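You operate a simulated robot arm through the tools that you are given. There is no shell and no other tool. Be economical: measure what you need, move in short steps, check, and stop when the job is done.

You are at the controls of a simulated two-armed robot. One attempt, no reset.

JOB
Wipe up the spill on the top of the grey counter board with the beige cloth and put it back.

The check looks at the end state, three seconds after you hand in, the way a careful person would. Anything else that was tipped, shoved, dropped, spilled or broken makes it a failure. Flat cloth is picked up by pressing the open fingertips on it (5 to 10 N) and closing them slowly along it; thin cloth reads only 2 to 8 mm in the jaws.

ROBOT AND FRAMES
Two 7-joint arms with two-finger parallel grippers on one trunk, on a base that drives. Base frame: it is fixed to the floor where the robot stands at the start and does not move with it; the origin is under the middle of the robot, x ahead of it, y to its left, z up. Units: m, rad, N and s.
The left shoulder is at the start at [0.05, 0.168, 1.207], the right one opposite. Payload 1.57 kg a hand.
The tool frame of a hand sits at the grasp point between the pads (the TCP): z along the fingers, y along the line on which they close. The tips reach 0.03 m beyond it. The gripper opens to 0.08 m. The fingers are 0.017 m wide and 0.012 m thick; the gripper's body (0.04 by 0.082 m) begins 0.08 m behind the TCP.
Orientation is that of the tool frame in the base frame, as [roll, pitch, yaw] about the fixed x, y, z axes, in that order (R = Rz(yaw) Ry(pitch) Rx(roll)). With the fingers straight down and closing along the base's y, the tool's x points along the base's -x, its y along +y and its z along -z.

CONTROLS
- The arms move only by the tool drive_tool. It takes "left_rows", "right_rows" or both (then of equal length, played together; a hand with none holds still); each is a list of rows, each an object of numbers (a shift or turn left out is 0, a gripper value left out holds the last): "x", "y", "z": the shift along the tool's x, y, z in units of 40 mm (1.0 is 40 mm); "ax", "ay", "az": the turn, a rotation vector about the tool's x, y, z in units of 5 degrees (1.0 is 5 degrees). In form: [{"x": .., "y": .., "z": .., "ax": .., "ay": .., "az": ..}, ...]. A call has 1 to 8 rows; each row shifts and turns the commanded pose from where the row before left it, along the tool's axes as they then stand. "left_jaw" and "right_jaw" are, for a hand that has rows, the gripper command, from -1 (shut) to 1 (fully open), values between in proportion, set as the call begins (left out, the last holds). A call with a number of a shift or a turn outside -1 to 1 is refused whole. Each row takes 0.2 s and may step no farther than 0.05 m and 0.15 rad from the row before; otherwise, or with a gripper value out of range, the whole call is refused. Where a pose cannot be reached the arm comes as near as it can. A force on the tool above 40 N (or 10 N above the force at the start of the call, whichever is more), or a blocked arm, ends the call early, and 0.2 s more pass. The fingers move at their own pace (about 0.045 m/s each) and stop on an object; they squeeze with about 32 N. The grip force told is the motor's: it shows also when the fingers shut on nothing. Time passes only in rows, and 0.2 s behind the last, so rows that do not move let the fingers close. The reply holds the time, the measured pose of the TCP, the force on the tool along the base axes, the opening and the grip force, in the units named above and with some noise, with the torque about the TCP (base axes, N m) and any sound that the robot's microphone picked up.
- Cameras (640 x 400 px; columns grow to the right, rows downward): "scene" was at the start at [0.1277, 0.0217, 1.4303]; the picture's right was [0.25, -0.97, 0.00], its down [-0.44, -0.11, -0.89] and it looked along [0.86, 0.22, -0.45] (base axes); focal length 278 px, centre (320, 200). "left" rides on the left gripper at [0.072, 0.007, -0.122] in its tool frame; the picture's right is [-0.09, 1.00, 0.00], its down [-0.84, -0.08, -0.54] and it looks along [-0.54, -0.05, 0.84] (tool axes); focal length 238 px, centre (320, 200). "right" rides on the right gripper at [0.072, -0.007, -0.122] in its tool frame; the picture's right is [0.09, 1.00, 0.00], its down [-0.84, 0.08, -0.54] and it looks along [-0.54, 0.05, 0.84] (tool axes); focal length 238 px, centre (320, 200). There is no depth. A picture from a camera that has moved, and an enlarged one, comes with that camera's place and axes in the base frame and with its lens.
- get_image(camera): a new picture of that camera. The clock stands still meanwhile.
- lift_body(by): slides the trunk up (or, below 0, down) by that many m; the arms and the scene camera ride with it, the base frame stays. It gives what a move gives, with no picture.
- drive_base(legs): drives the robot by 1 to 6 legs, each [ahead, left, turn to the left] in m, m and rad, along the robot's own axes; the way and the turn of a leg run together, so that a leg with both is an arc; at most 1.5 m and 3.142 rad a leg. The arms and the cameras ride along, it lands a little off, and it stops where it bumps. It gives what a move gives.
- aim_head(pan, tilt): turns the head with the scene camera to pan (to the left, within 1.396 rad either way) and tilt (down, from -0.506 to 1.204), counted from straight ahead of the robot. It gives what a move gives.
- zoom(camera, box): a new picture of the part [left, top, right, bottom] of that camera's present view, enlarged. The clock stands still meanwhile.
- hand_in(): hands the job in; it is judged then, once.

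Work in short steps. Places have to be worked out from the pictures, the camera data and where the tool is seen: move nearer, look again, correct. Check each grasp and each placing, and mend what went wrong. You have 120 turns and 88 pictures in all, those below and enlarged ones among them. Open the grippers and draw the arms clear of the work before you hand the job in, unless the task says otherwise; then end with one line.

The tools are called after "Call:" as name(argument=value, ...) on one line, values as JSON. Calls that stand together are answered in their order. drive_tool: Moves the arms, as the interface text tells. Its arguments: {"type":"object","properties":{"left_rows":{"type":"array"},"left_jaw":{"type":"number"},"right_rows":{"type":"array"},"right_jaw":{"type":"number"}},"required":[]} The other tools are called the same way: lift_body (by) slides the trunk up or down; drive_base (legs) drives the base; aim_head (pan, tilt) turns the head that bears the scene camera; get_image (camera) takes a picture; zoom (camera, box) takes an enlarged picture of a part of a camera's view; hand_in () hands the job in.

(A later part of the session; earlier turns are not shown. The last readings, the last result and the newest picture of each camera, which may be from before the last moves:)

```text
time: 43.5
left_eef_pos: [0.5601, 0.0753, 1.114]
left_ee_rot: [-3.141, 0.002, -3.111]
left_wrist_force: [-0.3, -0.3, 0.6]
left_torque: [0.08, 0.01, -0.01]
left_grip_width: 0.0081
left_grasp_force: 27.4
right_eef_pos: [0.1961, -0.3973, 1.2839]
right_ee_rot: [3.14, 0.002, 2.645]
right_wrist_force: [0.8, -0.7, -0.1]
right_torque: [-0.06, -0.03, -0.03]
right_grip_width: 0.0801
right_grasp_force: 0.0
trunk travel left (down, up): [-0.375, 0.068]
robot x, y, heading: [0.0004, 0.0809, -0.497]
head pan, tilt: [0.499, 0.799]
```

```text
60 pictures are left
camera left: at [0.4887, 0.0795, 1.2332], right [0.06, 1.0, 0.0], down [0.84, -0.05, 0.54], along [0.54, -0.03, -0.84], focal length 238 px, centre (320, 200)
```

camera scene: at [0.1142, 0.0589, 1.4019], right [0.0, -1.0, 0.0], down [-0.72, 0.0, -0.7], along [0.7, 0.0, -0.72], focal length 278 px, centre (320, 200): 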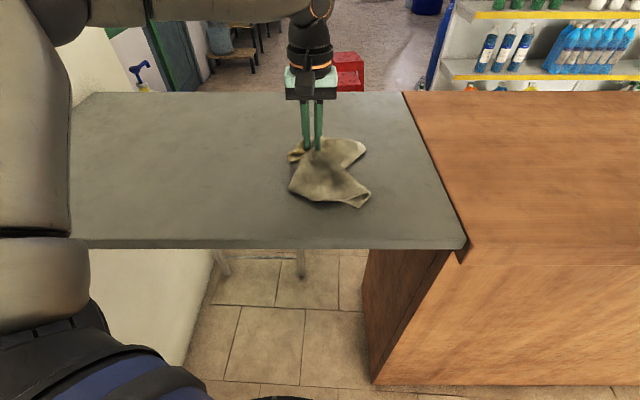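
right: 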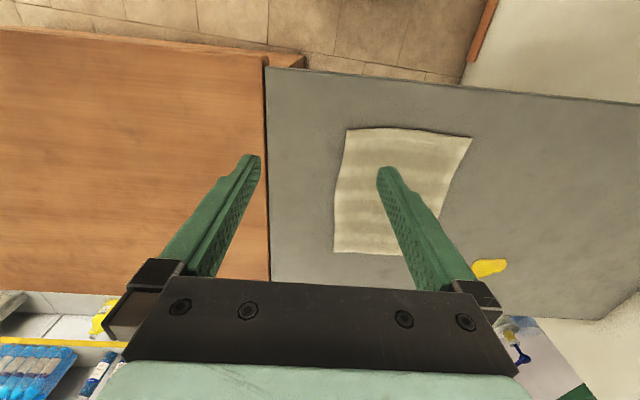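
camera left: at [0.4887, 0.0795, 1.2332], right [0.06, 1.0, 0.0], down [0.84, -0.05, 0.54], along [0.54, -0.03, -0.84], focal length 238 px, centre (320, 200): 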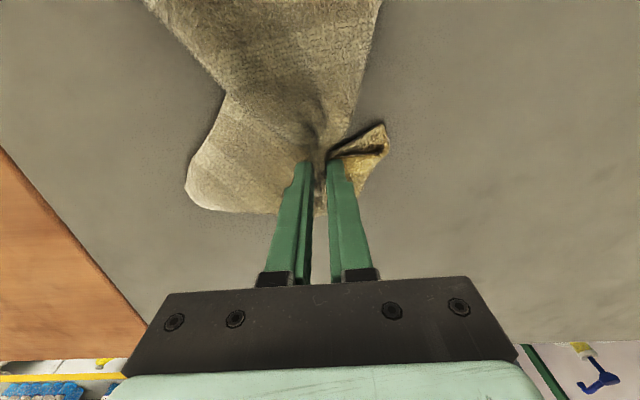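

The cloth is down but folded at two corners. Lower to contact, release, rise and look from above to plan straightening.

Call:
drive_tool(left_rows=[{"z": 0.2, "x": -0.2}, {}])

Call:
drive_tool(left_rows=[{}, {}, {}, {}, {}], left_jaw=0.0)

Call:
drive_tool(left_rows=[{"z": -0.5}, {"z": -1}, {"z": -1}, {"x": 1, "y": 0.5}, {"x": 1, "y": 0.5}, {"x": 1, "y": 0.5}])

Call:
get_image(camera="left")

Call:
zoom(camera="scene", box=[220, 90, 460, 240])

```text
time: 44.1
left_eef_pos: [0.5669, 0.0748, 1.1077]
left_ee_rot: [-3.139, 0.002, -3.111]
left_wrist_force: [-2.4, 0.5, 15.3]
left_torque: [0.07, 0.09, -0.01]
left_grip_width: 0.0078
left_grasp_force: 27.2
right_eef_pos: [0.1949, -0.3966, 1.2846]
right_ee_rot: [3.139, 0.004, 2.646]
right_wrist_force: [0.8, -0.8, -0.4]
right_torque: [-0.01, 0.01, -0.02]
right_grip_width: 0.0802
right_grasp_force: 0.0
trunk travel left (down, up): [-0.375, 0.068]
robot x, y, heading: [0.0005, 0.0787, -0.498]
head pan, tilt: [0.499, 0.799]
```

```text
time: 45.3
left_eef_pos: [0.567, 0.0747, 1.1056]
left_ee_rot: [-3.139, 0.003, -3.11]
left_wrist_force: [2.9, 4.6, 19.7]
left_torque: [-0.14, 0.0, 0.03]
left_grip_width: 0.0334
left_grasp_force: 0.0
right_eef_pos: [0.1952, -0.3971, 1.284]
right_ee_rot: [3.139, 0.003, 2.645]
right_wrist_force: [-0.6, -0.4, 0.1]
right_torque: [0.0, 0.02, 0.02]
right_grip_width: 0.0799
right_grasp_force: 0.1
trunk travel left (down, up): [-0.375, 0.068]
robot x, y, heading: [0.0033, 0.0829, -0.494]
head pan, tilt: [0.499, 0.799]
```

```text
time: 46.7
left_eef_pos: [0.4475, 0.1349, 1.2065]
left_ee_rot: [3.14, -0.001, -3.112]
left_wrist_force: [0.4, -0.4, -0.7]
left_torque: [0.0, 0.01, -0.02]
left_grip_width: 0.0399
left_grasp_force: 0.1
right_eef_pos: [0.1951, -0.3956, 1.2851]
right_ee_rot: [3.141, 0.003, 2.644]
right_wrist_force: [-0.6, 0.0, 0.3]
right_torque: [-0.03, 0.01, -0.01]
right_grip_width: 0.08
right_grasp_force: 0.0
trunk travel left (down, up): [-0.375, 0.068]
robot x, y, heading: [0.0003, 0.0781, -0.5]
head pan, tilt: [0.499, 0.799]
```

```text
59 pictures are left
camera left: at [0.375, 0.1398, 1.3266], right [0.06, 1.0, 0.0], down [0.84, -0.05, 0.54], along [0.54, -0.03, -0.84], focal length 238 px, centre (320, 200)
```

left: 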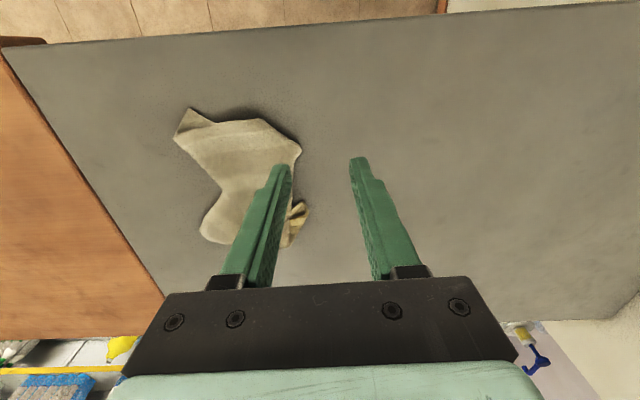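

```text
2.67 times, centred on (340, 165) of scene
camera zoom: at [0.1135, 0.0598, 1.402], right [0.0, -1.0, 0.0], down [-0.72, 0.0, -0.7], along [0.7, 0.0, -0.72], focal length 743 px, centre (267, 293)
```

zoom: 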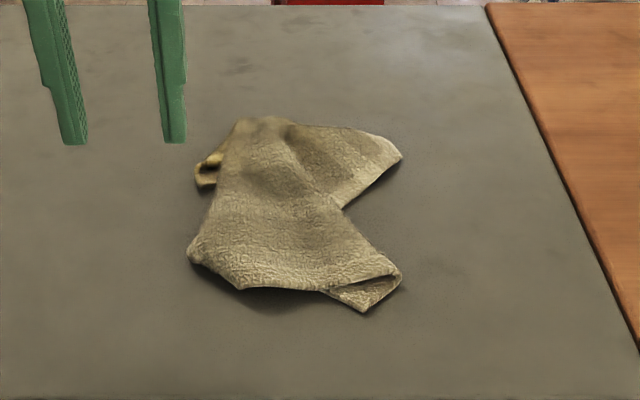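

The cloth is back in place but crumpled with folded corners. I'll straighten it by tugging corners out: reposition facing ahead at about (0.1, 0.15) so the right hand can reach the right-side corners.

Call:
drive_base(legs=[[0, 0, 0.5], [0.09, 0.08, 0]])

Call:
aim_head(pan=-0.1, tilt=0.9)

Call:
get_image(camera="scene")

```text
time: 49.3
left_eef_pos: [0.4609, 0.4192, 1.2058]
left_ee_rot: [3.141, 0.0, -2.621]
left_wrist_force: [0.6, -0.2, 0.6]
left_torque: [0.01, -0.02, -0.02]
left_grip_width: 0.04
left_grasp_force: 0.1
right_eef_pos: [0.4889, -0.1677, 1.2847]
right_ee_rot: [3.139, 0.001, 3.134]
right_wrist_force: [0.7, -0.3, 0.4]
right_torque: [0.0, -0.02, -0.03]
right_grip_width: 0.08
right_grasp_force: 0.1
trunk travel left (down, up): [-0.375, 0.068]
robot x, y, heading: [0.0926, 0.1577, -0.009]
head pan, tilt: [0.499, 0.799]
```

```text
time: 50.3
left_eef_pos: [0.4599, 0.4185, 1.2062]
left_ee_rot: [-3.141, 0.001, -2.62]
left_wrist_force: [-0.3, -0.2, 0.3]
left_torque: [0.03, -0.03, -0.03]
left_grip_width: 0.0399
left_grasp_force: 0.0
right_eef_pos: [0.4884, -0.1696, 1.2843]
right_ee_rot: [3.139, 0.002, 3.134]
right_wrist_force: [-1.1, -0.7, -0.9]
right_torque: [0.03, 0.02, -0.03]
right_grip_width: 0.08
right_grasp_force: 0.1
trunk travel left (down, up): [-0.375, 0.068]
robot x, y, heading: [0.0884, 0.1585, -0.008]
head pan, tilt: [-0.099, 0.901]
```

```text
57 pictures are left
camera scene: at [0.204, 0.1487, 1.3939], right [-0.11, -0.99, 0.0], down [-0.78, 0.08, -0.62], along [0.62, -0.07, -0.78], focal length 278 px, centre (320, 200)
```

scene: 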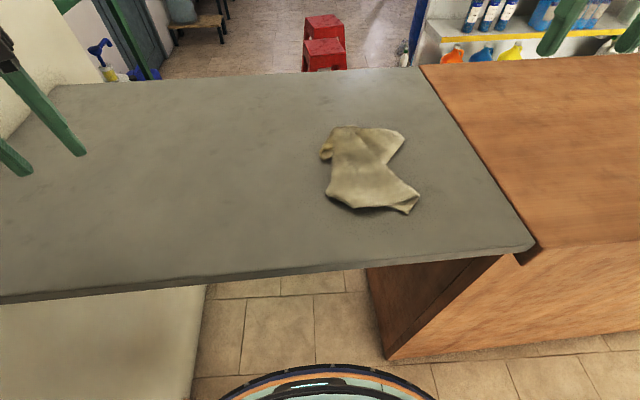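

Call:
zoom(camera="scene", box=[296, 110, 440, 220])

Call:
get_image(camera="right")

```text
3.64 times, centred on (368, 165) of scene
camera zoom: at [0.204, 0.1487, 1.3939], right [-0.11, -0.99, 0.0], down [-0.78, 0.08, -0.62], along [0.62, -0.07, -0.78], focal length 1013 px, centre (146, 327)
```

zoom: 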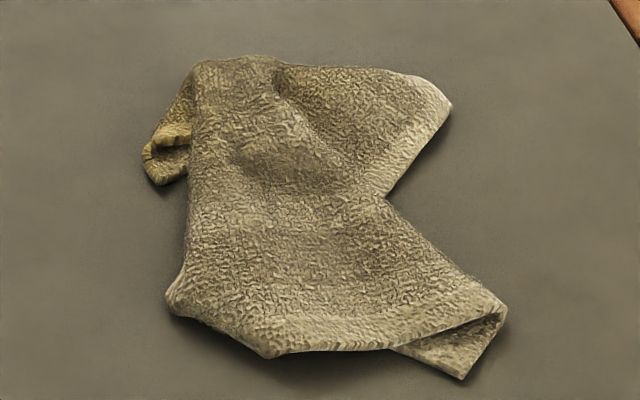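

```text
55 pictures are left
camera right: at [0.4158, -0.1749, 1.4058], right [-0.08, 1.0, 0.0], down [0.84, 0.07, 0.54], along [0.54, 0.05, -0.84], focal length 238 px, centre (320, 200)
```

right: 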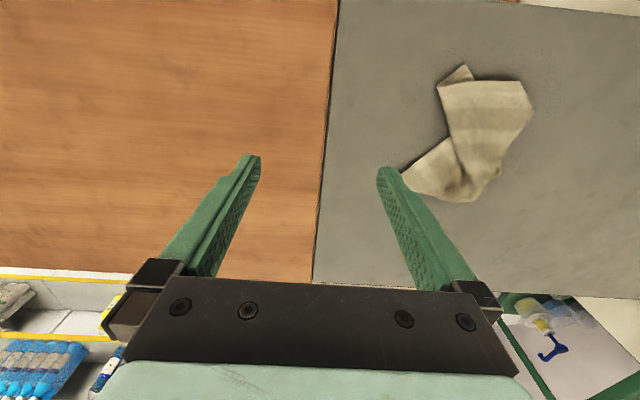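

Tug plan 1: the exposed under-flap tip of the near-right corner at ≈(0.425, 0.0), to be pulled out toward near-right. Bring the right hand above it, half open.

Call:
drive_tool(right_rows=[{"y": 0.9, "x": 0.4}, {"y": 0.9, "x": 0.4}, {"y": 0.9, "x": 0.4}, {"y": 0.8, "x": 0.4}, {"y": 0.7, "z": 1}, {"z": 1}, {"z": 1}, {"z": 0.6}], right_jaw=0.0)

Call:
get_image(camera="right")

Call:
zoom(camera="scene", box=[280, 100, 480, 230])

```text
time: 52.1
left_eef_pos: [0.4589, 0.4169, 1.2058]
left_ee_rot: [3.14, 0.0, -2.621]
left_wrist_force: [-0.6, 0.5, 0.3]
left_torque: [-0.01, -0.02, -0.02]
left_grip_width: 0.04
left_grasp_force: 0.0
right_eef_pos: [0.424, -0.0038, 1.1411]
right_ee_rot: [3.139, 0.002, 3.134]
right_wrist_force: [0.0, 0.3, -0.2]
right_torque: [0.0, 0.0, 0.01]
right_grip_width: 0.0402
right_grasp_force: 0.2
trunk travel left (down, up): [-0.375, 0.068]
robot x, y, heading: [0.0893, 0.1568, -0.006]
head pan, tilt: [-0.099, 0.901]
```

```text
54 pictures are left
camera right: at [0.3533, -0.0085, 1.2613], right [-0.08, 1.0, 0.0], down [0.84, 0.07, 0.54], along [0.54, 0.05, -0.84], focal length 238 px, centre (320, 200)
```

right: 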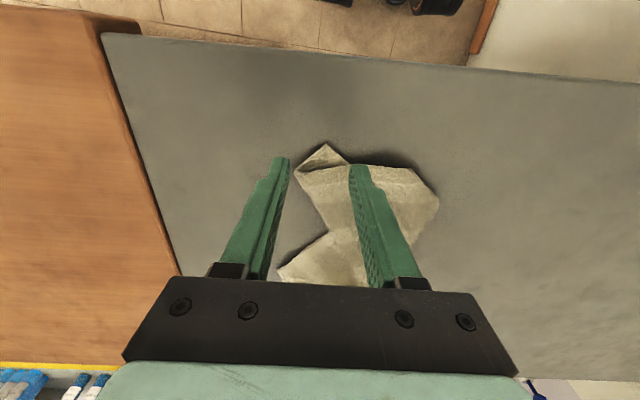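

```text
3.08 times, centred on (380, 165) of scene
camera zoom: at [0.204, 0.1485, 1.394], right [-0.11, -0.99, 0.0], down [-0.78, 0.08, -0.62], along [0.62, -0.07, -0.78], focal length 857 px, centre (135, 308)
```

zoom: 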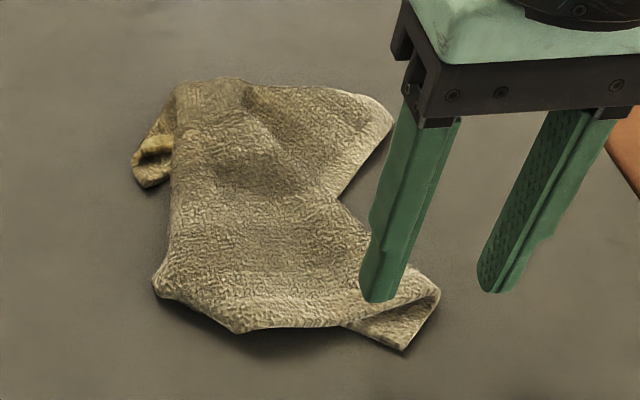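

Flap tip at (0.421, 0.004). Centre on it and descend to contact.

Call:
drive_tool(right_rows=[{"y": 0.18, "z": 0.4}, {"z": 0.4}, {"z": 0.1}, {}])

Call:
drive_tool(right_rows=[{"z": 0.06}, {}])

```text
time: 53.1
left_eef_pos: [0.4606, 0.4176, 1.2067]
left_ee_rot: [3.141, 0.0, -2.622]
left_wrist_force: [-0.1, 0.1, 0.9]
left_torque: [0.01, -0.03, -0.02]
left_grip_width: 0.04
left_grasp_force: 0.2
right_eef_pos: [0.4246, 0.0074, 1.1039]
right_ee_rot: [3.14, 0.004, 3.132]
right_wrist_force: [-0.4, -0.8, 0.3]
right_torque: [-0.05, 0.02, -0.03]
right_grip_width: 0.0398
right_grasp_force: 0.1
trunk travel left (down, up): [-0.375, 0.068]
robot x, y, heading: [0.0883, 0.1588, -0.01]
head pan, tilt: [-0.099, 0.901]
```

```text
time: 53.7
left_eef_pos: [0.4596, 0.4184, 1.2064]
left_ee_rot: [3.141, -0.001, -2.622]
left_wrist_force: [-0.7, 0.0, 0.5]
left_torque: [0.01, -0.01, 0.01]
left_grip_width: 0.0401
left_grasp_force: 0.0
right_eef_pos: [0.4243, 0.0071, 1.1007]
right_ee_rot: [3.139, 0.002, 3.134]
right_wrist_force: [-0.3, 0.4, 0.5]
right_torque: [0.0, 0.04, 0.0]
right_grip_width: 0.0401
right_grasp_force: 0.1
trunk travel left (down, up): [-0.375, 0.068]
robot x, y, heading: [0.093, 0.1574, -0.006]
head pan, tilt: [-0.099, 0.901]
```

Not yet in contact; a hair lower, then close slowly.

Call:
drive_tool(right_rows=[{"z": 0.04}, {}])

Call:
drive_tool(right_rows=[{}, {}], right_jaw=-0.4)

Call:
drive_tool(right_rows=[{}, {}, {}], right_jaw=-1)

Call:
get_image(camera="right")

```text
time: 54.3
left_eef_pos: [0.4594, 0.4183, 1.2064]
left_ee_rot: [-3.141, -0.002, -2.621]
left_wrist_force: [0.5, 0.6, 0.4]
left_torque: [-0.02, 0.06, 0.01]
left_grip_width: 0.0398
left_grasp_force: 0.0
right_eef_pos: [0.4253, 0.0066, 1.0994]
right_ee_rot: [3.14, 0.001, 3.134]
right_wrist_force: [-1.1, 0.0, 0.3]
right_torque: [-0.02, -0.02, -0.03]
right_grip_width: 0.04
right_grasp_force: 0.2
trunk travel left (down, up): [-0.375, 0.068]
robot x, y, heading: [0.0922, 0.1588, -0.01]
head pan, tilt: [-0.099, 0.901]
```

```text
time: 54.9
left_eef_pos: [0.4603, 0.4191, 1.2061]
left_ee_rot: [3.141, -0.001, -2.621]
left_wrist_force: [-0.1, -0.9, -0.5]
left_torque: [-0.01, 0.03, 0.0]
left_grip_width: 0.0402
left_grasp_force: 0.1
right_eef_pos: [0.425, 0.0064, 1.0997]
right_ee_rot: [3.139, 0.0, 3.132]
right_wrist_force: [0.6, 0.1, -0.8]
right_torque: [0.0, -0.02, 0.0]
right_grip_width: 0.0241
right_grasp_force: 0.1
trunk travel left (down, up): [-0.375, 0.068]
robot x, y, heading: [0.088, 0.1583, -0.006]
head pan, tilt: [-0.099, 0.901]
```

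```text
time: 55.7
left_eef_pos: [0.4603, 0.4174, 1.2064]
left_ee_rot: [3.141, 0.0, -2.621]
left_wrist_force: [0.3, 0.1, 0.2]
left_torque: [0.01, -0.01, 0.03]
left_grip_width: 0.0399
left_grasp_force: 0.0
right_eef_pos: [0.4253, 0.0058, 1.1012]
right_ee_rot: [3.14, 0.001, 3.132]
right_wrist_force: [-0.1, 0.7, 1.1]
right_torque: [-0.04, 0.0, 0.0]
right_grip_width: 0.0033
right_grasp_force: 24.3
trunk travel left (down, up): [-0.375, 0.068]
robot x, y, heading: [0.0897, 0.1609, -0.009]
head pan, tilt: [-0.099, 0.901]
```

```text
52 pictures are left
camera right: at [0.353, 0.001, 1.2216], right [-0.08, 1.0, 0.0], down [0.84, 0.07, 0.54], along [0.54, 0.05, -0.84], focal length 238 px, centre (320, 200)
```

right: 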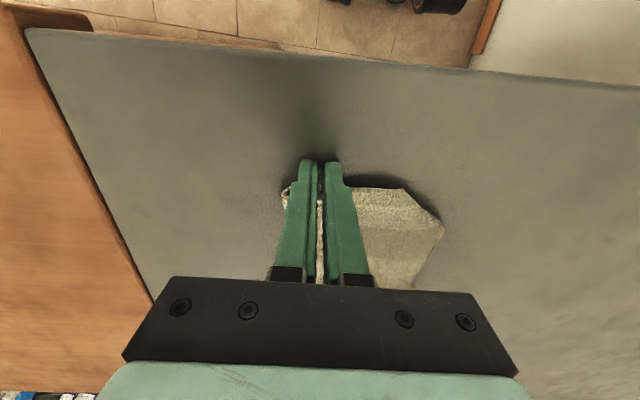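

Jaws read 3.3 mm, likely one layer of the flap. Lift a few mm and pull out toward near-right.

Call:
drive_tool(right_rows=[{"z": -0.15}, {"x": 0.4, "y": -0.3}, {"x": 0.3, "y": -0.4}, {"y": -0.5}, {}])

Call:
zoom(camera="scene", box=[280, 100, 480, 230])

```text
time: 56.9
left_eef_pos: [0.4599, 0.4176, 1.2059]
left_ee_rot: [3.141, -0.001, -2.621]
left_wrist_force: [-0.6, 0.2, 0.6]
left_torque: [0.04, 0.0, 0.02]
left_grip_width: 0.0399
left_grasp_force: 0.1
right_eef_pos: [0.3973, -0.0412, 1.1049]
right_ee_rot: [3.139, 0.004, 3.133]
right_wrist_force: [0.3, 0.8, -0.1]
right_torque: [-0.03, 0.01, 0.01]
right_grip_width: 0.0034
right_grasp_force: 24.1
trunk travel left (down, up): [-0.375, 0.068]
robot x, y, heading: [0.086, 0.1574, -0.008]
head pan, tilt: [-0.099, 0.901]
```

```text
3.08 times, centred on (380, 165) of scene
camera zoom: at [0.2041, 0.149, 1.3939], right [-0.11, -0.99, 0.0], down [-0.78, 0.08, -0.62], along [0.62, -0.07, -0.78], focal length 857 px, centre (135, 308)
```

zoom: 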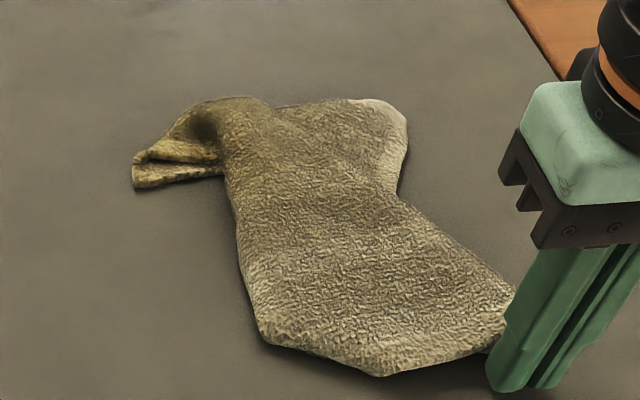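

Very effective. Pull slightly more, then press down and release the corner.

Call:
drive_tool(right_rows=[{"x": 0.2, "y": -0.5}, {"y": -0.4}, {"z": 0.12}, {}])

Call:
drive_tool(right_rows=[{}, {}, {}], right_jaw=-0.2)

Call:
drive_tool(right_rows=[{"z": -0.5}, {"z": -1}, {"y": -1, "z": -0.5}, {"y": -1}, {"y": -1}])

Call:
zoom(camera="scene", box=[280, 100, 480, 230])

```text
time: 57.9
left_eef_pos: [0.4597, 0.4175, 1.2061]
left_ee_rot: [-3.141, 0.001, -2.622]
left_wrist_force: [0.0, -0.1, 0.7]
left_torque: [-0.02, 0.02, -0.02]
left_grip_width: 0.0399
left_grasp_force: 0.1
right_eef_pos: [0.3896, -0.0781, 1.1016]
right_ee_rot: [3.141, 0.002, 3.133]
right_wrist_force: [-0.6, 0.0, -0.5]
right_torque: [0.04, 0.02, -0.05]
right_grip_width: 0.0035
right_grasp_force: 24.8
trunk travel left (down, up): [-0.375, 0.068]
robot x, y, heading: [0.0892, 0.1572, -0.012]
head pan, tilt: [-0.099, 0.901]
```

```text
time: 58.7
left_eef_pos: [0.4596, 0.417, 1.206]
left_ee_rot: [-3.141, 0.0, -2.62]
left_wrist_force: [0.9, 0.2, -0.5]
left_torque: [-0.01, 0.01, -0.02]
left_grip_width: 0.0402
left_grasp_force: 0.1
right_eef_pos: [0.3893, -0.0776, 1.1011]
right_ee_rot: [3.14, 0.001, 3.134]
right_wrist_force: [-0.4, 0.1, -0.2]
right_torque: [-0.01, -0.01, -0.01]
right_grip_width: 0.032
right_grasp_force: 0.1
trunk travel left (down, up): [-0.375, 0.068]
robot x, y, heading: [0.0905, 0.1583, -0.01]
head pan, tilt: [-0.099, 0.901]
```

```text
time: 59.9
left_eef_pos: [0.4585, 0.4173, 1.2061]
left_ee_rot: [3.14, 0.003, -2.622]
left_wrist_force: [-0.1, 0.8, -0.4]
left_torque: [0.02, 0.0, 0.0]
left_grip_width: 0.0401
left_grasp_force: 0.1
right_eef_pos: [0.3893, -0.196, 1.1782]
right_ee_rot: [3.14, 0.004, 3.134]
right_wrist_force: [0.1, 0.7, -0.1]
right_torque: [0.0, 0.03, -0.01]
right_grip_width: 0.0317
right_grasp_force: 0.0
trunk travel left (down, up): [-0.375, 0.068]
robot x, y, heading: [0.0922, 0.1577, -0.01]
head pan, tilt: [-0.099, 0.901]
```

```text
3.08 times, centred on (380, 165) of scene
camera zoom: at [0.2036, 0.1481, 1.394], right [-0.11, -0.99, 0.0], down [-0.78, 0.08, -0.62], along [0.62, -0.07, -0.78], focal length 857 px, centre (135, 308)
```

zoom: 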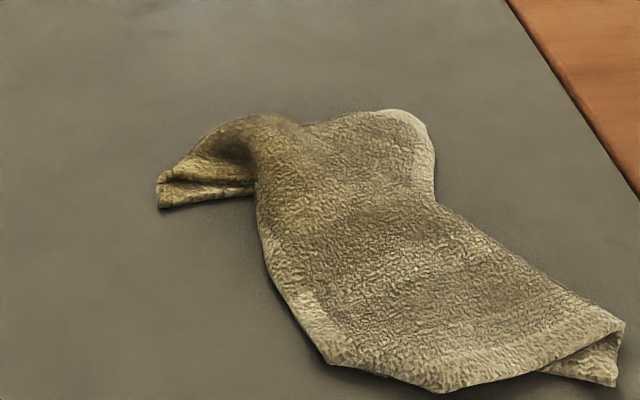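

Much better. Next, the far-left (yellow) tail at ≈(0.542, 0.097): turn to −0.5 rad so the left hand can pull it out to far-left, which also brings the cloth back.

Call:
drive_base(legs=[[0, 0, -0.49]])

Call:
aim_head(pan=0.45, tilt=0.9)

Call:
get_image(camera="left")

Call:
get_image(camera="scene")

```text
time: 61.7
left_eef_pos: [0.5378, 0.2142, 1.2065]
left_ee_rot: [-3.142, -0.001, -3.11]
left_wrist_force: [-0.3, -0.2, 0.1]
left_torque: [0.03, 0.01, -0.01]
left_grip_width: 0.0401
left_grasp_force: 0.0
right_eef_pos: [0.1879, -0.2941, 1.1783]
right_ee_rot: [3.139, 0.001, 2.644]
right_wrist_force: [-0.1, 0.4, -0.3]
right_torque: [-0.02, 0.01, 0.01]
right_grip_width: 0.0323
right_grasp_force: 0.1
trunk travel left (down, up): [-0.375, 0.068]
robot x, y, heading: [0.0909, 0.1594, -0.495]
head pan, tilt: [-0.099, 0.901]
```

```text
time: 62.7
left_eef_pos: [0.5387, 0.2139, 1.2044]
left_ee_rot: [-3.141, 0.0, -3.111]
left_wrist_force: [0.9, -0.3, -0.6]
left_torque: [-0.02, -0.02, 0.03]
left_grip_width: 0.0402
left_grasp_force: 0.0
right_eef_pos: [0.1877, -0.2951, 1.1786]
right_ee_rot: [3.14, 0.003, 2.641]
right_wrist_force: [0.1, -0.2, 0.2]
right_torque: [0.0, 0.04, 0.04]
right_grip_width: 0.0321
right_grasp_force: 0.0
trunk travel left (down, up): [-0.375, 0.068]
robot x, y, heading: [0.0904, 0.1554, -0.498]
head pan, tilt: [0.45, 0.901]
```

```text
49 pictures are left
camera left: at [0.4666, 0.2179, 1.3265], right [0.06, 1.0, 0.0], down [0.84, -0.05, 0.54], along [0.54, -0.03, -0.84], focal length 238 px, centre (320, 200)
```

left: 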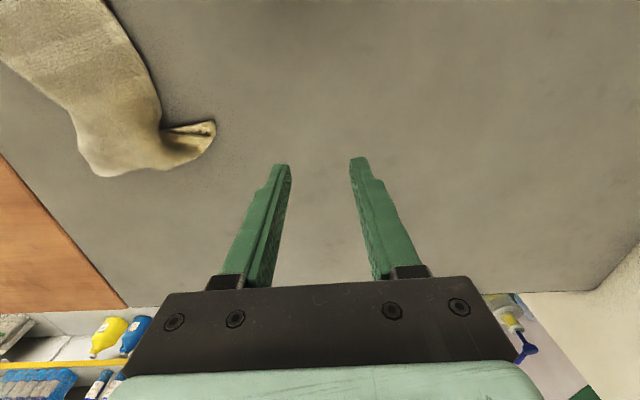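

```text
48 pictures are left
camera scene: at [0.1995, 0.1343, 1.3939], right [-0.05, -1.0, 0.0], down [-0.78, 0.04, -0.62], along [0.62, -0.03, -0.78], focal length 278 px, centre (320, 200)
```

scene: 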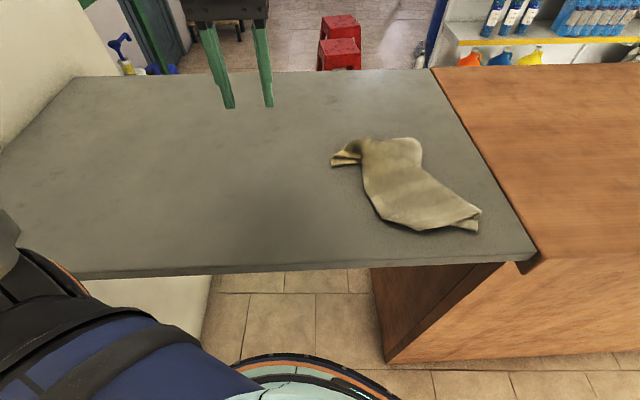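

Tail tip ≈(0.527, 0.10). Bring the left hand (40 mm open) over (0.535, 0.09) and descend near it.

Call:
drive_tool(left_rows=[{"z": 1}, {"y": -0.8}, {"y": -0.8}, {"y": -0.8}, {"y": -0.7}, {"z": 0.8}, {}])

Call:
get_image(camera="left")

```text
time: 64.3
left_eef_pos: [0.5428, 0.0884, 1.1345]
left_ee_rot: [3.141, 0.0, -3.109]
left_wrist_force: [-0.4, 0.2, 0.1]
left_torque: [-0.03, -0.03, -0.03]
left_grip_width: 0.0402
left_grasp_force: 0.0
right_eef_pos: [0.188, -0.2938, 1.1789]
right_ee_rot: [3.14, 0.003, 2.644]
right_wrist_force: [0.0, 0.9, 0.1]
right_torque: [0.02, 0.03, 0.0]
right_grip_width: 0.032
right_grasp_force: 0.0
trunk travel left (down, up): [-0.375, 0.068]
robot x, y, heading: [0.0885, 0.1586, -0.495]
head pan, tilt: [0.45, 0.901]
```

```text
47 pictures are left
camera left: at [0.4715, 0.0926, 1.2545], right [0.06, 1.0, 0.0], down [0.84, -0.05, 0.54], along [0.54, -0.03, -0.84], focal length 238 px, centre (320, 200)
```

left: 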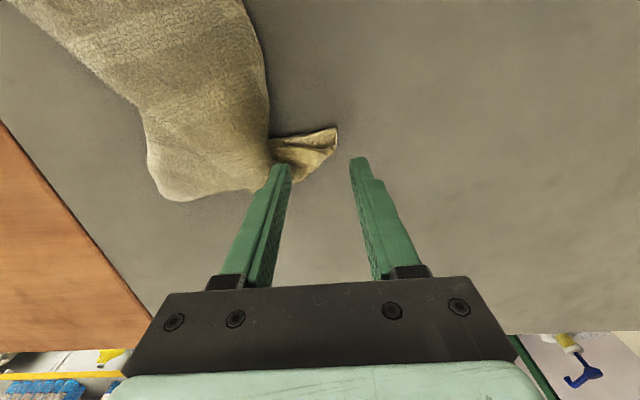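

Aligned over the tail. Descend to contact.

Call:
drive_tool(left_rows=[{"x": 0.15, "z": 0.4}, {"z": 0.25}, {"z": 0.1}, {}])

Call:
drive_tool(left_rows=[{"z": 0.06}, {}])

```text
time: 65.3
left_eef_pos: [0.5359, 0.0889, 1.1054]
left_ee_rot: [-3.138, 0.003, -3.112]
left_wrist_force: [1.4, 0.5, 15.3]
left_torque: [-0.43, -0.04, 0.03]
left_grip_width: 0.0394
left_grasp_force: 0.1
right_eef_pos: [0.1883, -0.293, 1.1796]
right_ee_rot: [3.14, 0.003, 2.645]
right_wrist_force: [0.2, 0.1, -0.9]
right_torque: [0.02, 0.0, 0.03]
right_grip_width: 0.0323
right_grasp_force: 0.2
trunk travel left (down, up): [-0.375, 0.068]
robot x, y, heading: [0.0903, 0.161, -0.501]
head pan, tilt: [0.45, 0.901]
```

```text
time: 65.9
left_eef_pos: [0.536, 0.0887, 1.1049]
left_ee_rot: [-3.134, 0.006, -3.11]
left_wrist_force: [3.3, 0.9, 31.0]
left_torque: [-0.87, -0.25, 0.14]
left_grip_width: 0.0393
left_grasp_force: 0.1
right_eef_pos: [0.1876, -0.2941, 1.1801]
right_ee_rot: [3.141, 0.004, 2.644]
right_wrist_force: [-0.5, -0.2, 0.3]
right_torque: [-0.02, 0.0, -0.02]
right_grip_width: 0.0318
right_grasp_force: 0.0
trunk travel left (down, up): [-0.375, 0.068]
robot x, y, heading: [0.0857, 0.1596, -0.496]
head pan, tilt: [0.45, 0.901]
```

Too hard (inner finger rests on the thick fold). Ease up ~2.5 mm and close in steps.

Call:
drive_tool(left_rows=[{"z": -0.08}, {}])

Call:
drive_tool(left_rows=[{}, {}], left_jaw=-0.4)

Call:
drive_tool(left_rows=[{}, {}, {}], left_jaw=-1)

Call:
get_image(camera="left")

```text
time: 66.5
left_eef_pos: [0.5361, 0.0883, 1.1063]
left_ee_rot: [-3.14, 0.002, -3.112]
left_wrist_force: [3.6, 0.5, 20.5]
left_torque: [-0.61, -0.21, 0.11]
left_grip_width: 0.0398
left_grasp_force: 0.1
right_eef_pos: [0.1879, -0.2944, 1.1802]
right_ee_rot: [3.141, 0.003, 2.643]
right_wrist_force: [-0.1, 0.2, -0.9]
right_torque: [0.03, 0.0, 0.05]
right_grip_width: 0.0319
right_grasp_force: 0.0
trunk travel left (down, up): [-0.375, 0.068]
robot x, y, heading: [0.0906, 0.1562, -0.494]
head pan, tilt: [0.45, 0.901]
```

```text
time: 67.1
left_eef_pos: [0.5348, 0.0876, 1.1053]
left_ee_rot: [-3.139, 0.001, -3.111]
left_wrist_force: [-0.3, -2.4, 18.6]
left_torque: [-0.52, -0.04, -0.02]
left_grip_width: 0.0248
left_grasp_force: 2.5
right_eef_pos: [0.1871, -0.2946, 1.1796]
right_ee_rot: [3.14, 0.003, 2.644]
right_wrist_force: [0.3, -0.5, -0.4]
right_torque: [-0.03, -0.01, 0.03]
right_grip_width: 0.032
right_grasp_force: 0.0
trunk travel left (down, up): [-0.375, 0.068]
robot x, y, heading: [0.0918, 0.1606, -0.495]
head pan, tilt: [0.45, 0.901]
```

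```text
time: 67.9
left_eef_pos: [0.5354, 0.0877, 1.105]
left_ee_rot: [-3.14, 0.001, -3.112]
left_wrist_force: [0.1, -4.2, 19.0]
left_torque: [-0.36, -0.06, -0.04]
left_grip_width: 0.0042
left_grasp_force: 25.2
right_eef_pos: [0.1862, -0.2945, 1.1796]
right_ee_rot: [3.14, 0.004, 2.645]
right_wrist_force: [-0.5, -0.1, 0.2]
right_torque: [-0.01, 0.01, -0.02]
right_grip_width: 0.0321
right_grasp_force: 0.1
trunk travel left (down, up): [-0.375, 0.068]
robot x, y, heading: [0.091, 0.1563, -0.497]
head pan, tilt: [0.45, 0.901]
```

```text
46 pictures are left
camera left: at [0.4634, 0.0925, 1.2259], right [0.06, 1.0, 0.0], down [0.84, -0.05, 0.54], along [0.54, -0.03, -0.84], focal length 238 px, centre (320, 200)
```

left: 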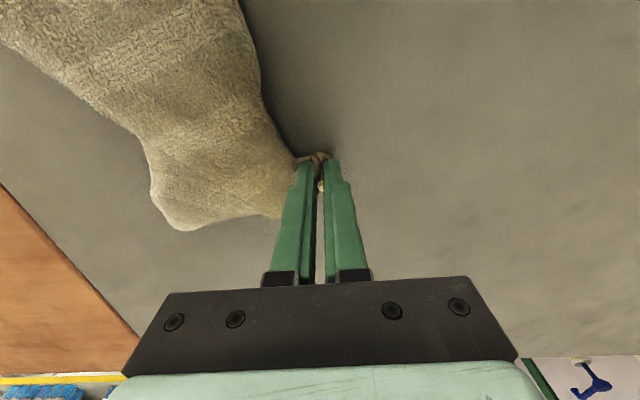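

Gripped (4 mm). Lift slightly and pull to far-left.

Call:
drive_tool(left_rows=[{"z": -0.2}, {"y": 0.5}, {"y": 0.5, "x": -0.2}, {"y": 0.4, "x": -0.4}, {"y": 0.2, "x": -0.5}, {"x": -0.5}, {}])

Call:
get_image(camera="left")

Call:
zoom(camera="scene", box=[260, 90, 500, 240])

```text
time: 69.5
left_eef_pos: [0.5999, 0.1564, 1.1119]
left_ee_rot: [-3.14, -0.001, -3.112]
left_wrist_force: [-0.3, -0.7, 0.8]
left_torque: [0.0, -0.02, 0.03]
left_grip_width: 0.0037
left_grasp_force: 25.1
right_eef_pos: [0.1881, -0.2937, 1.1794]
right_ee_rot: [3.139, 0.002, 2.644]
right_wrist_force: [-0.7, -0.1, 0.4]
right_torque: [0.02, 0.0, 0.0]
right_grip_width: 0.0321
right_grasp_force: 0.1
trunk travel left (down, up): [-0.375, 0.068]
robot x, y, heading: [0.0921, 0.1564, -0.5]
head pan, tilt: [0.45, 0.901]
```

```text
45 pictures are left
camera left: at [0.5269, 0.1611, 1.2326], right [0.06, 1.0, 0.0], down [0.84, -0.05, 0.54], along [0.54, -0.03, -0.84], focal length 238 px, centre (320, 200)
```

left: 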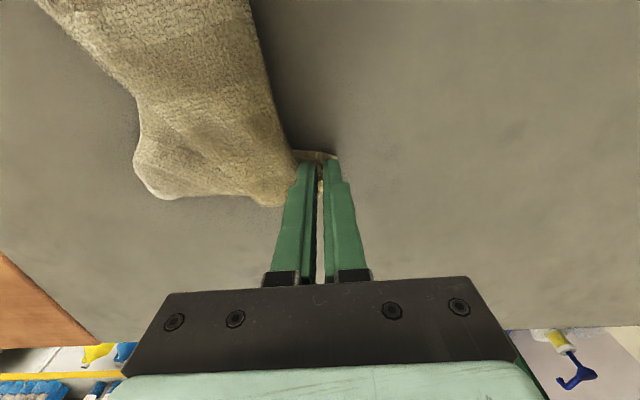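

```text
2.67 times, centred on (380, 165) of scene
camera zoom: at [0.1993, 0.1345, 1.3939], right [-0.05, -1.0, 0.0], down [-0.78, 0.04, -0.62], along [0.62, -0.03, -0.78], focal length 743 px, centre (160, 293)
```

zoom: 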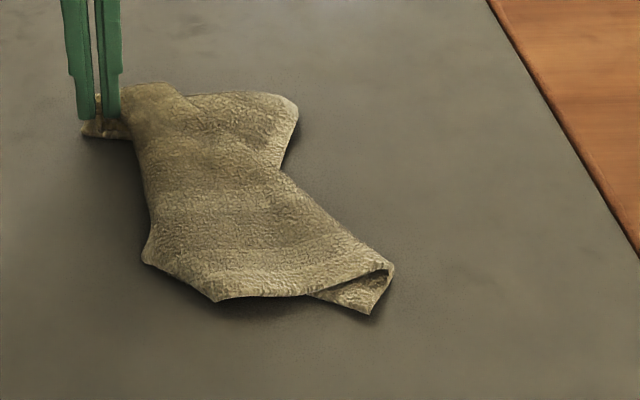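

The pull dragged the whole cloth. Better: lift by this corner so all folds hang out, then lay it diagonally, near-right corner first. Lift to z≈1.40.

Call:
drive_tool(left_rows=[{"z": -1}, {"z": -1}, {"z": -1}, {"z": -1}, {"z": -1}, {"z": -1}, {"z": -1}, {"z": -0.5}])

Call:
get_image(camera="scene")

```text
time: 71.3
left_eef_pos: [0.5688, 0.197, 1.3524]
left_ee_rot: [-3.141, 0.002, -3.11]
left_wrist_force: [-0.6, -0.3, -0.3]
left_torque: [-0.03, 0.0, 0.01]
left_grip_width: 0.0037
left_grasp_force: 24.8
left hand out of reach, approached as far as the arm can: row 6, 7, 8
right_eef_pos: [0.1889, -0.2938, 1.1794]
right_ee_rot: [3.14, 0.002, 2.646]
right_wrist_force: [0.1, -0.2, 0.2]
right_torque: [-0.01, 0.01, 0.01]
right_grip_width: 0.0319
right_grasp_force: 0.0
trunk travel left (down, up): [-0.375, 0.068]
robot x, y, heading: [0.0909, 0.1644, -0.497]
head pan, tilt: [0.45, 0.901]
```

```text
43 pictures are left
camera scene: at [0.1992, 0.1346, 1.3939], right [-0.05, -1.0, 0.0], down [-0.78, 0.04, -0.62], along [0.62, -0.03, -0.78], focal length 278 px, centre (320, 200)
```

scene: 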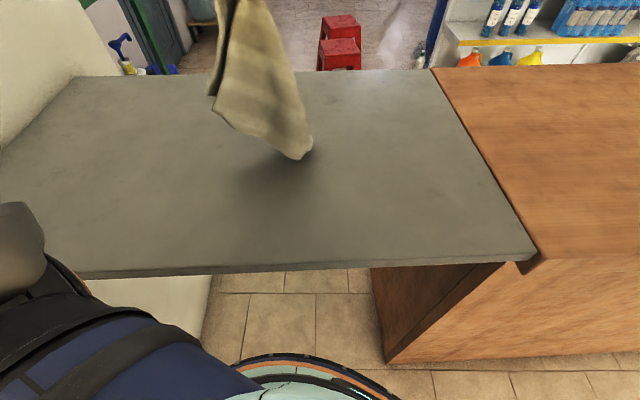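

Corner hang unfolded the cloth nicely. Raise the trunk for clearance, then shift the base so the hanging tail is over the near-right corner spot.

Call:
lift_body(by=0.06)

Call:
drive_base(legs=[[-0.08, 0, 0], [0.064, -0.265, 0]])

Call:
get_image(camera="scene")

```text
time: 72.3
left_eef_pos: [0.5686, 0.1964, 1.4117]
left_ee_rot: [-3.141, 0.001, -3.11]
left_wrist_force: [-0.3, 0.5, -1.0]
left_torque: [-0.01, 0.0, 0.03]
left_grip_width: 0.0039
left_grasp_force: 24.9
right_eef_pos: [0.1884, -0.2945, 1.2378]
right_ee_rot: [3.141, 0.002, 2.644]
right_wrist_force: [-0.2, -0.7, 0.1]
right_torque: [0.02, 0.01, 0.01]
right_grip_width: 0.0318
right_grasp_force: 0.0
trunk travel left (down, up): [-0.435, 0.008]
robot x, y, heading: [0.0875, 0.1614, -0.499]
head pan, tilt: [0.45, 0.901]
```

```text
time: 74.9
left_eef_pos: [0.4296, -0.0283, 1.4119]
left_ee_rot: [-3.14, 0.001, -3.109]
left_wrist_force: [0.0, 0.2, -0.4]
left_torque: [0.02, 0.03, 0.02]
left_grip_width: 0.0039
left_grasp_force: 24.8
right_eef_pos: [0.0509, -0.5205, 1.2395]
right_ee_rot: [3.14, 0.003, 2.647]
right_wrist_force: [-0.5, 0.1, -0.8]
right_torque: [0.02, -0.01, -0.02]
right_grip_width: 0.0322
right_grasp_force: 0.1
trunk travel left (down, up): [-0.435, 0.008]
robot x, y, heading: [-0.0481, -0.0693, -0.496]
head pan, tilt: [0.45, 0.901]
```

```text
42 pictures are left
camera scene: at [0.0608, -0.0919, 1.4539], right [-0.05, -1.0, 0.0], down [-0.78, 0.04, -0.62], along [0.62, -0.03, -0.78], focal length 278 px, centre (320, 200)
```

scene: 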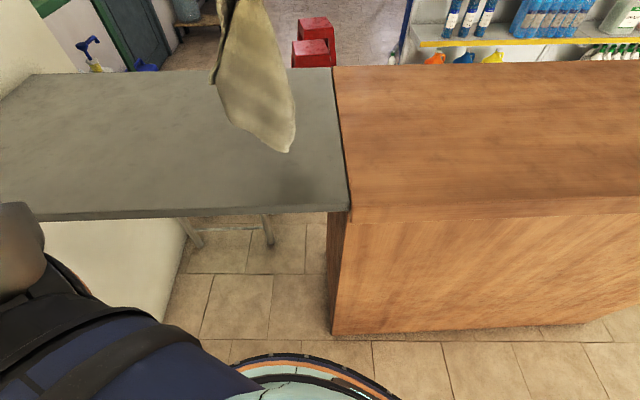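

Tail tip ≈(0.435, −0.054, 1.125), right by the original corner. Lower the trunk 0.05 so it just touches, then lay diagonally with equal descent and travel.

Call:
lift_body(by=-0.055)

Call:
drive_tool(left_rows=[{"z": 0.5, "x": -0.35, "y": 0.28}, {"z": 0.5, "x": -0.39, "y": 0.315}, {"z": 0.5, "x": -0.39, "y": 0.315}, {"z": 0.5, "x": -0.39, "y": 0.315}, {"z": 0.5, "x": -0.39, "y": 0.315}, {"z": 0.5, "x": -0.39, "y": 0.315}])

Call:
get_image(camera="scene")

```text
time: 75.8
left_eef_pos: [0.4303, -0.0292, 1.3567]
left_ee_rot: [-3.14, 0.001, -3.107]
left_wrist_force: [-0.2, 0.1, 0.5]
left_torque: [-0.01, 0.03, -0.02]
left_grip_width: 0.0035
left_grasp_force: 25.0
right_eef_pos: [0.0503, -0.5208, 1.1837]
right_ee_rot: [3.14, 0.002, 2.646]
right_wrist_force: [-0.5, -0.5, -0.2]
right_torque: [-0.03, 0.02, 0.0]
right_grip_width: 0.0321
right_grasp_force: 0.1
trunk travel left (down, up): [-0.38, 0.063]
robot x, y, heading: [-0.0476, -0.07, -0.496]
head pan, tilt: [0.45, 0.901]
```

```text
time: 77.2
left_eef_pos: [0.5204, 0.0481, 1.2365]
left_ee_rot: [-3.139, 0.002, -3.11]
left_wrist_force: [-0.1, -1.1, -0.9]
left_torque: [0.01, 0.02, 0.01]
left_grip_width: 0.0036
left_grasp_force: 24.8
right_eef_pos: [0.0503, -0.5196, 1.185]
right_ee_rot: [3.139, 0.002, 2.646]
right_wrist_force: [-0.3, 0.6, -0.3]
right_torque: [0.02, -0.02, -0.02]
right_grip_width: 0.032
right_grasp_force: 0.1
trunk travel left (down, up): [-0.38, 0.063]
robot x, y, heading: [-0.0492, -0.0689, -0.497]
head pan, tilt: [0.45, 0.901]
```

```text
41 pictures are left
camera scene: at [0.0612, -0.0911, 1.3989], right [-0.05, -1.0, 0.0], down [-0.78, 0.04, -0.62], along [0.62, -0.03, -0.78], focal length 278 px, centre (320, 200)
```

scene: 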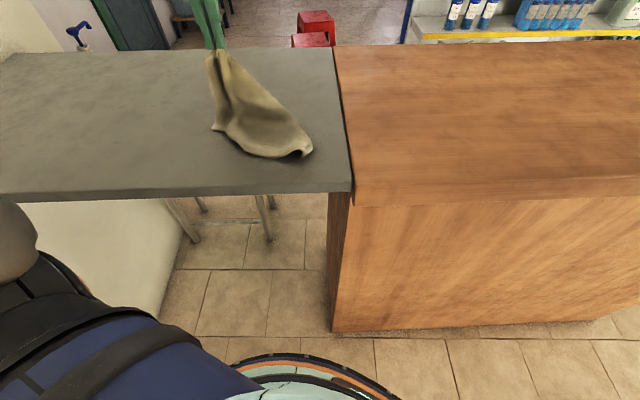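

Laying beautifully. Continue to the surface.

Call:
drive_tool(left_rows=[{"z": 0.5, "x": -0.42, "y": 0.33}, {"z": 0.5, "x": -0.42, "y": 0.33}, {"z": 0.5, "x": -0.42, "y": 0.33}, {"z": 0.5, "x": -0.42, "y": 0.33}, {"z": 0.5, "x": -0.42, "y": 0.33}, {"z": 0.5, "x": -0.42, "y": 0.33}, {"z": 0.15, "x": -0.42, "y": 0.33}, {}])

Call:
get_image(camera="scene")

```text
time: 79.0
left_eef_pos: [0.6348, 0.1437, 1.1111]
left_ee_rot: [-3.141, 0.002, -3.108]
left_wrist_force: [-0.4, 0.4, 0.5]
left_torque: [-0.02, 0.0, 0.01]
left_grip_width: 0.0041
left_grasp_force: 24.4
right_eef_pos: [0.0498, -0.5209, 1.1847]
right_ee_rot: [3.141, 0.003, 2.646]
right_wrist_force: [-0.3, 0.7, -0.7]
right_torque: [0.0, 0.02, 0.01]
right_grip_width: 0.0321
right_grasp_force: 0.1
trunk travel left (down, up): [-0.38, 0.063]
robot x, y, heading: [-0.0492, -0.0686, -0.5]
head pan, tilt: [0.45, 0.901]
```

```text
40 pictures are left
camera scene: at [0.0606, -0.0914, 1.3989], right [-0.05, -1.0, 0.0], down [-0.78, 0.04, -0.62], along [0.62, -0.03, -0.78], focal length 278 px, centre (320, 200)
```

scene: 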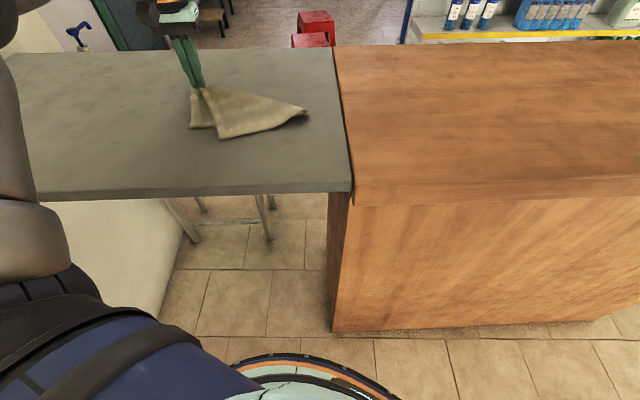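

Call:
zoom(camera="scene", box=[150, 60, 350, 180])

Call:
get_image(camera="left")

```text
3.20 times, centred on (250, 120) of scene
camera zoom: at [0.0606, -0.0914, 1.3989], right [-0.05, -1.0, 0.0], down [-0.78, 0.04, -0.62], along [0.62, -0.03, -0.78], focal length 891 px, centre (544, 456)
```

zoom: 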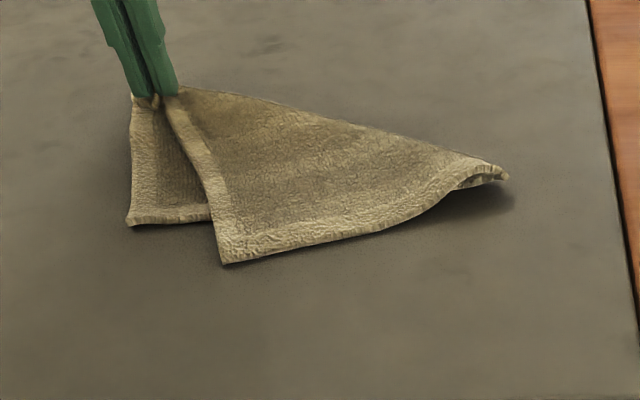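

```text
38 pictures are left
camera left: at [0.5632, 0.148, 1.2307], right [0.06, 1.0, 0.0], down [0.84, -0.05, 0.54], along [0.54, -0.03, -0.84], focal length 238 px, centre (320, 200)
```

left: 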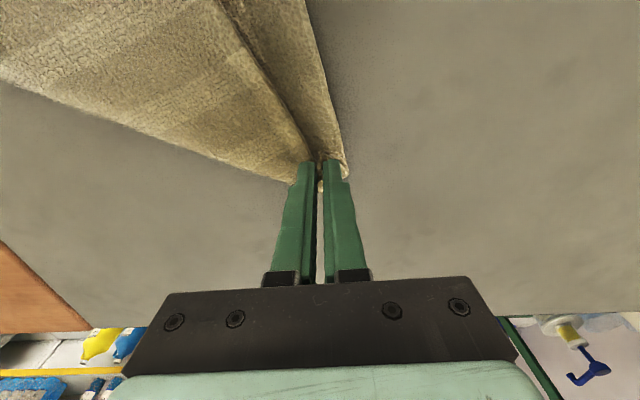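

The cloth is now folded in half along the diagonal, a flap corner lying on top at ≈(0.470, 0.071). I release here, then use the right hand to turn this corner over to the far right like a page.

Call:
drive_tool(left_rows=[{"z": 0.15}, {}])

Call:
drive_tool(left_rows=[{}, {}, {}], left_jaw=-0.3)

Call:
drive_tool(left_rows=[{"z": -0.5}, {"z": -1}, {"z": -1}, {"y": 0.5, "z": -0.5}, {"y": 1}, {"y": 1}])

Call:
drive_base(legs=[[-0.03, 0.1, 0], [0, 0, 0.5], [0.13, 0.19, 0]])

Call:
aim_head(pan=-0.25, tilt=0.9)

Call:
get_image(camera="scene")

```text
time: 79.6
left_eef_pos: [0.6336, 0.144, 1.1061]
left_ee_rot: [-3.137, 0.005, -3.107]
left_wrist_force: [1.2, 0.6, 9.3]
left_torque: [-0.02, -0.06, -0.03]
left_grip_width: 0.004
left_grasp_force: 24.6
right_eef_pos: [0.05, -0.5211, 1.1843]
right_ee_rot: [3.139, 0.004, 2.646]
right_wrist_force: [0.3, 0.2, -0.5]
right_torque: [0.0, -0.02, 0.01]
right_grip_width: 0.0321
right_grasp_force: 0.0
trunk travel left (down, up): [-0.38, 0.063]
robot x, y, heading: [-0.0485, -0.0683, -0.496]
head pan, tilt: [0.45, 0.901]
```

```text
time: 80.4
left_eef_pos: [0.6343, 0.1426, 1.1055]
left_ee_rot: [-3.139, 0.003, -3.109]
left_wrist_force: [-0.4, 1.4, 6.5]
left_torque: [-0.02, -0.03, -0.02]
left_grip_width: 0.0234
left_grasp_force: 0.0
right_eef_pos: [0.0499, -0.52, 1.1839]
right_ee_rot: [3.141, 0.003, 2.646]
right_wrist_force: [-0.8, 0.1, -0.2]
right_torque: [-0.01, 0.0, 0.0]
right_grip_width: 0.0321
right_grasp_force: 0.1
trunk travel left (down, up): [-0.38, 0.063]
robot x, y, heading: [-0.0499, -0.0673, -0.498]
head pan, tilt: [0.45, 0.901]
```

```text
time: 81.8
left_eef_pos: [0.631, 0.2252, 1.2256]
left_ee_rot: [-3.14, 0.003, -3.111]
left_wrist_force: [0.5, -0.5, 0.3]
left_torque: [0.0, -0.02, 0.01]
left_grip_width: 0.0281
left_grasp_force: 0.0
left hand out of reach, approached as far as the arm can: row 6
right_eef_pos: [0.0516, -0.5205, 1.1841]
right_ee_rot: [3.14, 0.004, 2.648]
right_wrist_force: [0.4, 0.9, -0.8]
right_torque: [-0.01, 0.03, 0.02]
right_grip_width: 0.0319
right_grasp_force: 0.1
trunk travel left (down, up): [-0.38, 0.063]
robot x, y, heading: [-0.0496, -0.0699, -0.491]
head pan, tilt: [0.45, 0.901]
```

```text
time: 84.9
left_eef_pos: [0.4484, 0.6227, 1.227]
left_ee_rot: [-3.136, -0.013, -2.623]
left_wrist_force: [-0.8, -6.8, 2.7]
left_torque: [0.8, -0.16, 0.08]
left_grip_width: 0.028
left_grasp_force: 0.0
right_eef_pos: [0.2886, -0.2992, 1.184]
right_ee_rot: [3.14, 0.004, 3.138]
right_wrist_force: [-0.1, 0.5, 0.3]
right_torque: [0.0, -0.01, 0.0]
right_grip_width: 0.0319
right_grasp_force: 0.0
trunk travel left (down, up): [-0.38, 0.063]
robot x, y, heading: [-0.0121, 0.0541, -0.001]
head pan, tilt: [0.45, 0.901]
stopped in leg 3: the force on the tool passed its limit (the readings are from after the stop); the commanded pose is now the measured one
```

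```text
time: 86.0
left_eef_pos: [0.4489, 0.624, 1.2269]
left_ee_rot: [-3.136, -0.013, -2.622]
left_wrist_force: [0.0, -9.0, 2.5]
left_torque: [1.2, 0.06, -0.05]
left_grip_width: 0.0278
left_grasp_force: 0.1
right_eef_pos: [0.2892, -0.2989, 1.1828]
right_ee_rot: [3.141, 0.003, 3.137]
right_wrist_force: [-0.7, -0.2, 0.4]
right_torque: [0.02, 0.0, 0.01]
right_grip_width: 0.0317
right_grasp_force: 0.1
trunk travel left (down, up): [-0.38, 0.063]
robot x, y, heading: [-0.0143, 0.0528, -0.005]
head pan, tilt: [-0.25, 0.901]
```

```text
37 pictures are left
camera scene: at [0.0998, 0.0321, 1.3989], right [-0.25, -0.97, 0.0], down [-0.76, 0.2, -0.62], along [0.6, -0.15, -0.78], focal length 278 px, centre (320, 200)
```

scene: 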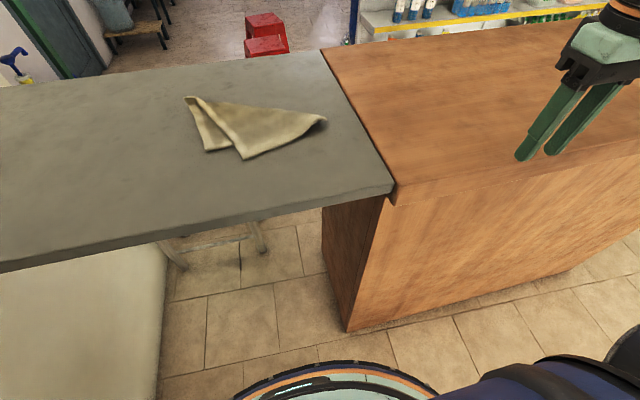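

The left hand touched the wall lightly; bring it inward, then finish the drive.

Call:
drive_tool(left_rows=[{"y": -0.87, "x": 0.5}, {"y": -0.87, "x": 0.5}, {"y": -0.87, "x": 0.5}, {"y": -0.87, "x": 0.5}, {"y": -0.87, "x": 0.5}, {"y": -0.87, "x": 0.5}, {"y": -0.87, "x": 0.5}])

Call:
drive_base(legs=[[0, 0.15, 0], [0.13, 0, 0]])

Call:
zoom(camera="scene", box=[200, 80, 440, 230])

```text
time: 87.6
left_eef_pos: [0.4502, 0.3435, 1.2336]
left_ee_rot: [-3.133, -0.014, -2.622]
left_wrist_force: [0.1, 0.0, 0.4]
left_torque: [0.04, 0.01, -0.01]
left_grip_width: 0.028
left_grasp_force: 0.0
right_eef_pos: [0.2894, -0.2979, 1.1838]
right_ee_rot: [3.141, 0.003, 3.14]
right_wrist_force: [-0.6, -0.9, -0.1]
right_torque: [0.01, 0.0, -0.01]
right_grip_width: 0.0318
right_grasp_force: 0.1
trunk travel left (down, up): [-0.38, 0.063]
robot x, y, heading: [-0.0124, 0.0552, -0.002]
head pan, tilt: [-0.25, 0.901]
```

```text
time: 89.8
left_eef_pos: [0.5772, 0.4955, 1.2335]
left_ee_rot: [-3.135, -0.013, -2.618]
left_wrist_force: [0.5, -0.5, 0.5]
left_torque: [0.02, 0.02, 0.0]
left_grip_width: 0.028
left_grasp_force: 0.1
right_eef_pos: [0.4178, -0.148, 1.1846]
right_ee_rot: [-3.141, 0.002, -3.139]
right_wrist_force: [0.9, 0.1, -0.9]
right_torque: [0.01, 0.04, -0.01]
right_grip_width: 0.032
right_grasp_force: 0.0
trunk travel left (down, up): [-0.38, 0.063]
robot x, y, heading: [0.1147, 0.2025, -0.001]
head pan, tilt: [-0.25, 0.901]
```

```text
2.67 times, centred on (320, 155) of scene
camera zoom: at [0.2287, 0.1818, 1.3988], right [-0.25, -0.97, 0.0], down [-0.76, 0.19, -0.62], along [0.6, -0.15, -0.78], focal length 743 px, centre (320, 320)
```

zoom: 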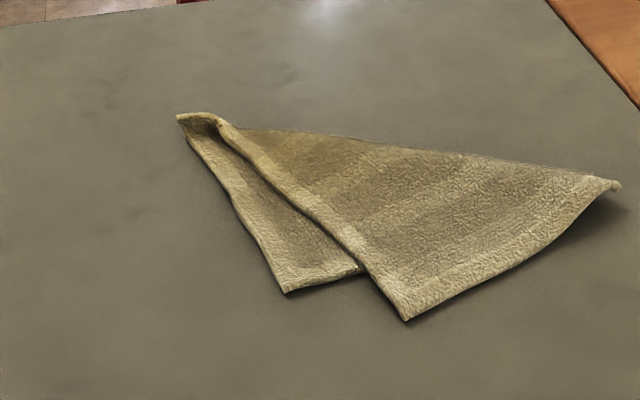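

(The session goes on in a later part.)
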